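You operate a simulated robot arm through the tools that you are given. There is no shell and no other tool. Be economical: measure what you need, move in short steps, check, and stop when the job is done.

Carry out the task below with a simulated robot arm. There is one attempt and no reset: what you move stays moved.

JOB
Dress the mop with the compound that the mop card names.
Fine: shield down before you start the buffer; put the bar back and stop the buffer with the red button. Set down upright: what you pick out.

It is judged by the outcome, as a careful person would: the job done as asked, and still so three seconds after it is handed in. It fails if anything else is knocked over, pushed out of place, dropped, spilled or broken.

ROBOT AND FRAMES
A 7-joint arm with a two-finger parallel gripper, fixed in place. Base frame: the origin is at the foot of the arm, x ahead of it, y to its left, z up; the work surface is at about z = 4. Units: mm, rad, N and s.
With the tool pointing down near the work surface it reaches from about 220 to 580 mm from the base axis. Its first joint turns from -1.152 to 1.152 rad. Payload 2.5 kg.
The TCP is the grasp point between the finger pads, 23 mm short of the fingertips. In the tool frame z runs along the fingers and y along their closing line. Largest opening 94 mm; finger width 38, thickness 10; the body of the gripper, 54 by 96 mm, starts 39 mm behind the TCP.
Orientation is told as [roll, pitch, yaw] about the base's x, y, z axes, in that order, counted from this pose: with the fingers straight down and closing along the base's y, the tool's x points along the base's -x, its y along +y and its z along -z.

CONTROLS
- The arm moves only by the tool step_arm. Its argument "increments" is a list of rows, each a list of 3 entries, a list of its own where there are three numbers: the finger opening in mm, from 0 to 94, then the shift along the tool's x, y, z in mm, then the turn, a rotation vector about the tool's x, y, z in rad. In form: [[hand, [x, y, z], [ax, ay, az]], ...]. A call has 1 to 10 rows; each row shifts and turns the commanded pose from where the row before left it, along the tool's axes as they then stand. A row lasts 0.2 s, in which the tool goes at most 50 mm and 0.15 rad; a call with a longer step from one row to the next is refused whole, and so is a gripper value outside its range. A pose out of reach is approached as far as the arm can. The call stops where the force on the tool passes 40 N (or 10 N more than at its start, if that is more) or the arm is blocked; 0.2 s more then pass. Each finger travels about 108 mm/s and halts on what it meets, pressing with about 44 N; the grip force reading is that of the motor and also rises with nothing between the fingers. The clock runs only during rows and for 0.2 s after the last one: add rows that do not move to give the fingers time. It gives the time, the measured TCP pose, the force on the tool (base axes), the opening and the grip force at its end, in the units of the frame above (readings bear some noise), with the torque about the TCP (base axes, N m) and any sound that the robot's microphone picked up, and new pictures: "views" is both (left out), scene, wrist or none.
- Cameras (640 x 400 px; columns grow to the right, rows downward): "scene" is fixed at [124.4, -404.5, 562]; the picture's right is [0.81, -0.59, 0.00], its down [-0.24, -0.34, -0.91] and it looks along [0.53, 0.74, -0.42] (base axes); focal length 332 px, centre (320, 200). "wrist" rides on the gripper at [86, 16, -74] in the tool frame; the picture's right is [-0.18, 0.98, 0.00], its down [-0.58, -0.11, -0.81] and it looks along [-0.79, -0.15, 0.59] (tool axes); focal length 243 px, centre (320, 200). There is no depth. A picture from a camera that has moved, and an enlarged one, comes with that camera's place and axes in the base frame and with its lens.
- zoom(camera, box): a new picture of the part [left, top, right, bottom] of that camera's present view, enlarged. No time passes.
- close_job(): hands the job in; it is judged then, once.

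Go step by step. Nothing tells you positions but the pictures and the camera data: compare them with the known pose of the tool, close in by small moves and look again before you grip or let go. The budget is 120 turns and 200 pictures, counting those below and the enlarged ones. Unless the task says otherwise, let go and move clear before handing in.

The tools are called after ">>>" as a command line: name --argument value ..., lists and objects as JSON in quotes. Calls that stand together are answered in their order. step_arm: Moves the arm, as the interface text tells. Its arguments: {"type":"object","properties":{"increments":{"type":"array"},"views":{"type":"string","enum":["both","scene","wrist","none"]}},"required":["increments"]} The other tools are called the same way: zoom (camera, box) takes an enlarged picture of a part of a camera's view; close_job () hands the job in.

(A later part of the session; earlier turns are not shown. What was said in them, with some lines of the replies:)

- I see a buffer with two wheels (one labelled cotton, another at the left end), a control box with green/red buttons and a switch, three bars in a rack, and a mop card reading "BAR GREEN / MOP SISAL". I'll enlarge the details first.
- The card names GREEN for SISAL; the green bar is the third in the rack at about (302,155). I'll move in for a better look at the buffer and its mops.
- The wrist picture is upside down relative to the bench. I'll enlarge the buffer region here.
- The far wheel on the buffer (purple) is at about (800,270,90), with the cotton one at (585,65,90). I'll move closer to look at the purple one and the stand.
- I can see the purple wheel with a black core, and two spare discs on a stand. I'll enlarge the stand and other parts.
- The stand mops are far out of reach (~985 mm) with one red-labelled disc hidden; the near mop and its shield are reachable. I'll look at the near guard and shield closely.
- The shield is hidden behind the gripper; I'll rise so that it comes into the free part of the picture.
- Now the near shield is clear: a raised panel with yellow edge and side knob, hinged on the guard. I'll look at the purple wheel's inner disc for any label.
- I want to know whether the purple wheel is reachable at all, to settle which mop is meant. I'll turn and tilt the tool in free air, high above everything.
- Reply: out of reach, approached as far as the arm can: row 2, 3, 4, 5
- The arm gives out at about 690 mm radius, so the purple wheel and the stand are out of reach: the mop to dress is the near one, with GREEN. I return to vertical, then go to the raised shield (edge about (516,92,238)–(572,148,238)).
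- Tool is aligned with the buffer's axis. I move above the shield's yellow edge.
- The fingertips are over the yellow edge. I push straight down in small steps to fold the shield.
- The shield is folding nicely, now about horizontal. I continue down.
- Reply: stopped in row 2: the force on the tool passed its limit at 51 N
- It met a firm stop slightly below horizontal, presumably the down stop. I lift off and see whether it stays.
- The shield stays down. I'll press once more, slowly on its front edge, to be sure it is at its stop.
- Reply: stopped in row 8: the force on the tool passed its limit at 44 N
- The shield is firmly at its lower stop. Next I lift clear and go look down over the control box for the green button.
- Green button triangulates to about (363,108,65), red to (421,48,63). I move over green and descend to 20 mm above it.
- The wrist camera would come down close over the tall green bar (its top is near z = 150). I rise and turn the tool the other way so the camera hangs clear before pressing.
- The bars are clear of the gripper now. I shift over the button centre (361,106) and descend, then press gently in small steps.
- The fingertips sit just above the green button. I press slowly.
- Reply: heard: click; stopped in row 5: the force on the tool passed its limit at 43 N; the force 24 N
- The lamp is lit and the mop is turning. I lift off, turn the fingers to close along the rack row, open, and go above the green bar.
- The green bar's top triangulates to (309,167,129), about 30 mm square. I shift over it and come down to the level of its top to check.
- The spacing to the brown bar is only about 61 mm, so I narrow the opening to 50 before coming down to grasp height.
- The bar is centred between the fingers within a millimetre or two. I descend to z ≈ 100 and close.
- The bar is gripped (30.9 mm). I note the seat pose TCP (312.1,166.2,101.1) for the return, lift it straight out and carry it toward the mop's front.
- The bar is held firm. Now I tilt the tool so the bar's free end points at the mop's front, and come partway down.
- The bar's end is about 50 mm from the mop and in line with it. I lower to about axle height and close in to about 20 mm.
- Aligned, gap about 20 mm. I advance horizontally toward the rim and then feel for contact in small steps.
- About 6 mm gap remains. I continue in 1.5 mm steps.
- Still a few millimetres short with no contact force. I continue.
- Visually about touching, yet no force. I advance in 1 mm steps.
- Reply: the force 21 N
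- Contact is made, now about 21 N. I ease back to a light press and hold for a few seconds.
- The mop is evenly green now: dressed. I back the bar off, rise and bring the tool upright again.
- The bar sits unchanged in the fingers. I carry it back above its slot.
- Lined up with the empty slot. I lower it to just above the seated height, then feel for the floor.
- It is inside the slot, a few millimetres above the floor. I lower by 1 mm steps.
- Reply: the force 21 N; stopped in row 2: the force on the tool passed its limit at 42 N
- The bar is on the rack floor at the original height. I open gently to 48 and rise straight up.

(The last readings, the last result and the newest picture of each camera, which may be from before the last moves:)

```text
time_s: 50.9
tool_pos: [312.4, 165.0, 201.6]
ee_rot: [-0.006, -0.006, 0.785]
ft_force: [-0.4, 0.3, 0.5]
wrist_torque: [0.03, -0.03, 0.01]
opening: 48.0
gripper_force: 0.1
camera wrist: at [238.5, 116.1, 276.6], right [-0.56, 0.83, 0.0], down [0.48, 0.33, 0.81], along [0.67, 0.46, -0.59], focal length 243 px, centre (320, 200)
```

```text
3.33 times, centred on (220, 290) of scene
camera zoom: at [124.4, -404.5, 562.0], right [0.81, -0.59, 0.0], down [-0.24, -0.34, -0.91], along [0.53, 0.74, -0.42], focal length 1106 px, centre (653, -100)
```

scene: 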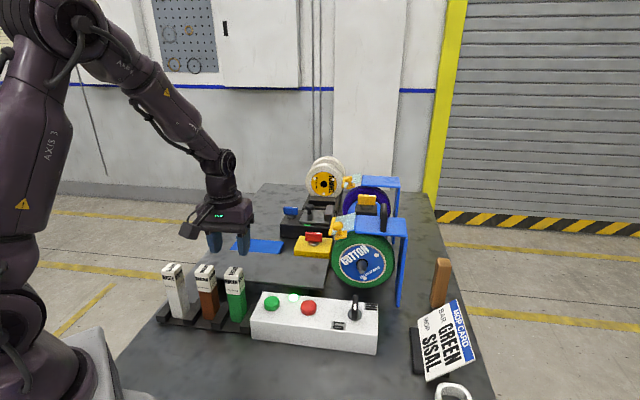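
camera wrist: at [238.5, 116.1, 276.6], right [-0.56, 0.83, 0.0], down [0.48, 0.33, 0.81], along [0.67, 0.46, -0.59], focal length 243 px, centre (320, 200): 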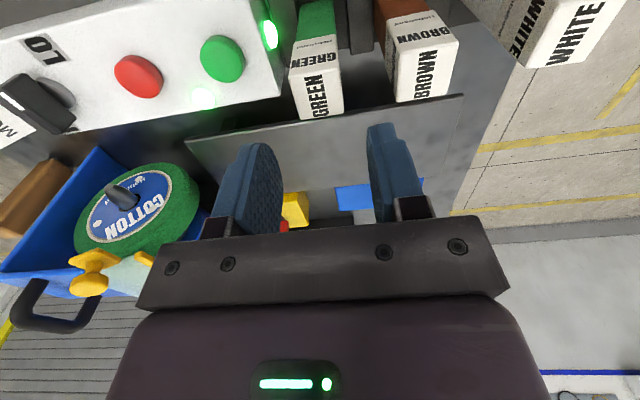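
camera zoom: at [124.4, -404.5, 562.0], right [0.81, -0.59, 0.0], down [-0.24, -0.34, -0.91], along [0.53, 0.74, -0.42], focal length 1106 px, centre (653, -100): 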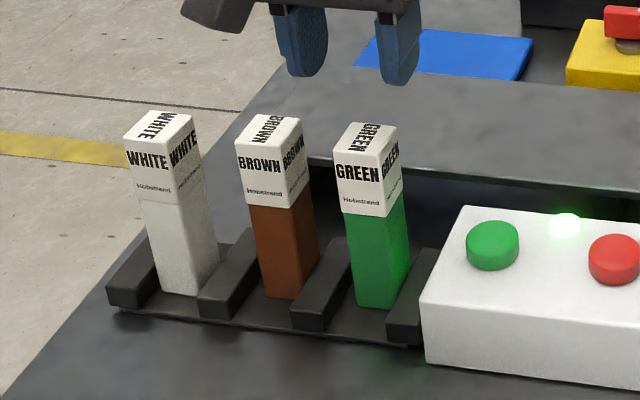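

The green bar stands upright in its slot. I close the fingers and go over the red button at about (417,45).

>>> step_arm --increments '[[30, [2.7, -39.7, 0], [0, 0, 0]], [10, [2.7, -39.7, 0], [0, 0, 0]], [0, [2.7, -39.7, 0], [0, 0, 0]], [0, [2.8, -39.7, 0], [0, 0, 0]], [0, [0, 0, 40], [0, 0, 0]], [0, [0, 0, 40], [0, 0, 0]], [0, [0, 0, 18], [0, 0, 0]], [0, [0, 0, 0], [0, 0, 0]]]' --views "both"

>>> zoom --camera "scene" --box '[240, 230, 400, 350]'

```text
time_s: 52.7
tool_pos: [418.4, 47.0, 104.2]
ee_rot: [-0.005, -0.009, 0.784]
ft_force: [0.4, -0.1, 0.0]
wrist_torque: [0.0, 0.04, 0.01]
opening: 0.0
gripper_force: 42.6
camera wrist: at [344.8, -2.7, 179.2], right [-0.56, 0.83, 0.0], down [0.48, 0.33, 0.81], along [0.67, 0.46, -0.58], focal length 243 px, centre (320, 200)
```

scene: 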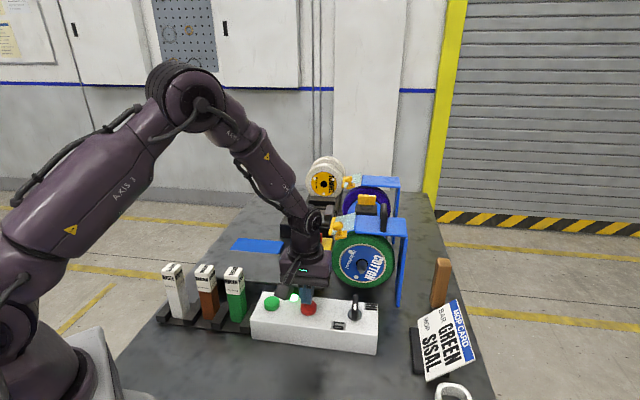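
wrist: 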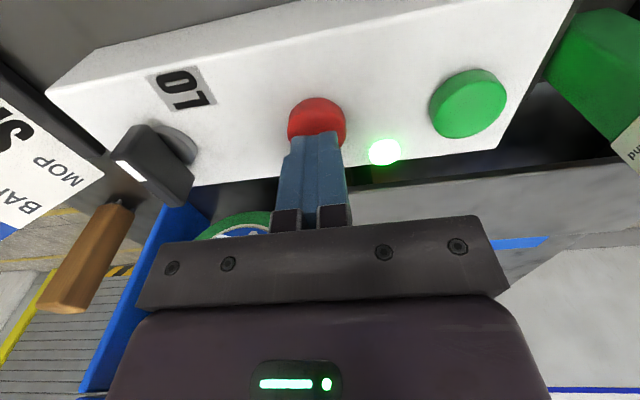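

```text
3.33 times, centred on (320, 290) of scene
camera zoom: at [124.4, -404.5, 562.0], right [0.81, -0.59, 0.0], down [-0.24, -0.34, -0.91], along [0.53, 0.74, -0.42], focal length 1106 px, centre (320, -100)
```

zoom: 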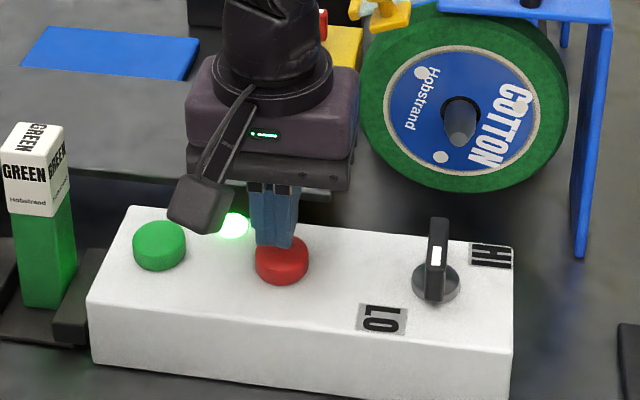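

The fingertips are just over the red button. I press.

>>> step_arm --increments '[[0, [1, 0, 6], [0, 0, 0]], [0, [0, 0, 4], [0, 0, 0]], [0, [0, 0, 3], [0, 0, 0]], [0, [0, 0, 3], [0, 0, 0]], [0, [0, 0, 2], [0, 0, 0]], [0, [0, 0, 2], [0, 0, 0]]]' --views "scene"

>>> step_arm --increments '[[0, [0, 0, -40], [0, 0, 0]], [0, [0, 0, -45], [0, 0, 0]], [0, [0, 20, -45], [0, 0, 0]], [0, [0, 30, 0], [0, 0, 0]], [0, [0, 0, 0], [0, 0, 0]]]' --views "both"

>>> zoom --camera "scene" --box '[240, 190, 420, 350]'

```text
time_s: 54.1
tool_pos: [418.1, 46.2, 86.1]
ee_rot: [-0.007, -0.008, 0.784]
ft_force: [-12.5, -0.7, 31.4]
wrist_torque: [0.03, 0.2, 0.03]
opening: 0.0
gripper_force: 42.2
heard: click
```

scene: 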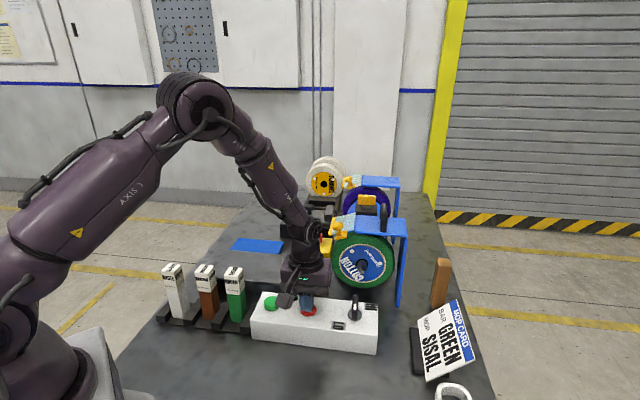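

```text
time_s: 55.3
tool_pos: [379.0, 81.0, 215.1]
ee_rot: [-0.004, -0.007, 0.783]
ft_force: [-0.3, 0.3, 0.1]
wrist_torque: [0.0, 0.01, 0.01]
opening: 0.1
gripper_force: 42.8
camera wrist: at [306.3, 31.1, 289.3], right [-0.56, 0.83, 0.0], down [0.48, 0.33, 0.81], along [0.67, 0.46, -0.58], focal length 243 px, centre (320, 200)
```

scene: 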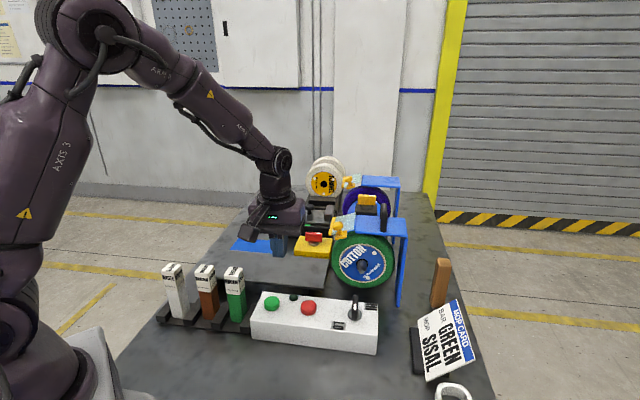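
wrist: 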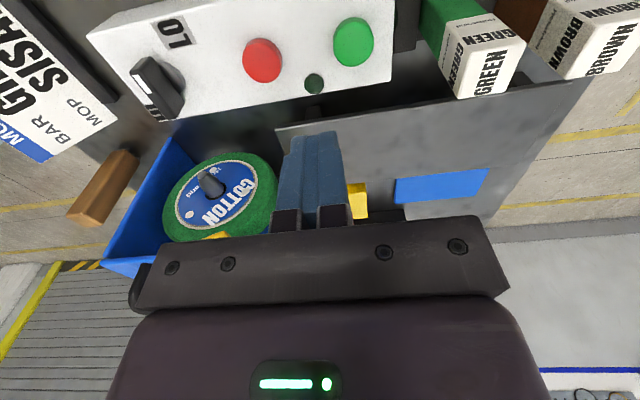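

```text
2.50 times, centred on (330, 270) of scene
camera zoom: at [124.4, -404.5, 562.0], right [0.81, -0.59, 0.0], down [-0.24, -0.34, -0.91], along [0.53, 0.74, -0.42], focal length 829 px, centre (295, 25)
```

zoom: 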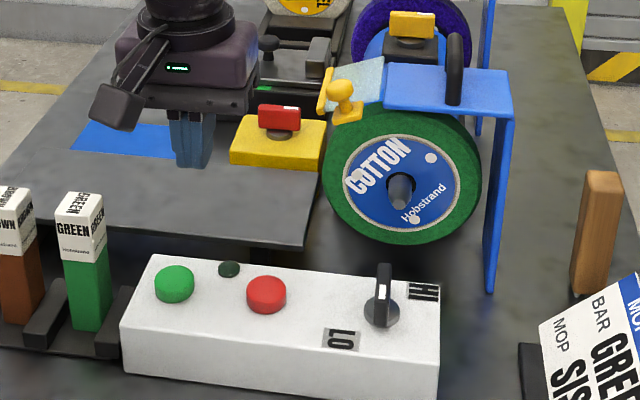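

The lamp is off, the mop is green, the bar is back and the shield is down. I wait briefly to see that the wheel has stopped.

>>> step_arm --increments '[[0, [0, 0, -20], [0, 0, 0]], [0, [0, 0, 0], [0, 0, 0]], [0, [0, 0, 0], [0, 0, 0]], [0, [0, 0, 0], [0, 0, 0]], [0, [0, 0, 0], [0, 0, 0]]]' --views "none"

>>> zoom --camera "scene" --box '[240, 190, 420, 350]'

```text
time_s: 56.5
tool_pos: [380.6, 80.9, 233.7]
ee_rot: [-0.007, -0.007, 0.784]
ft_force: [-0.1, 0.5, 0.3]
wrist_torque: [0.0, 0.0, 0.0]
opening: 0.3
gripper_force: 42.6
```

```text
2.50 times, centred on (330, 270) of scene
camera zoom: at [124.4, -404.5, 562.0], right [0.81, -0.59, 0.0], down [-0.24, -0.34, -0.91], along [0.53, 0.74, -0.42], focal length 829 px, centre (295, 25)
```

zoom: 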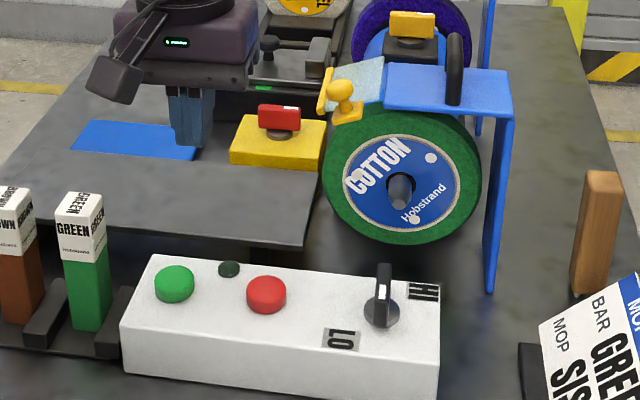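

The wheel is still, the lamp is off, and everything is in place, so I hand the job in.

>>> close_job

```text
The job is handed in.
```

I dressed the reachable mop with the green bar, but that mop is labelled COTTON and the card reads MOP SISAL / BAR GREEN. I saw no mop labelled SISAL. The unlabelled purple wheel and the spare-mop stand were beyond the arm's reach.

The shield was down before I started the buffer. The bar is back upright in its slot, and the buffer is stopped with the red button. Nothing else was disturbed.
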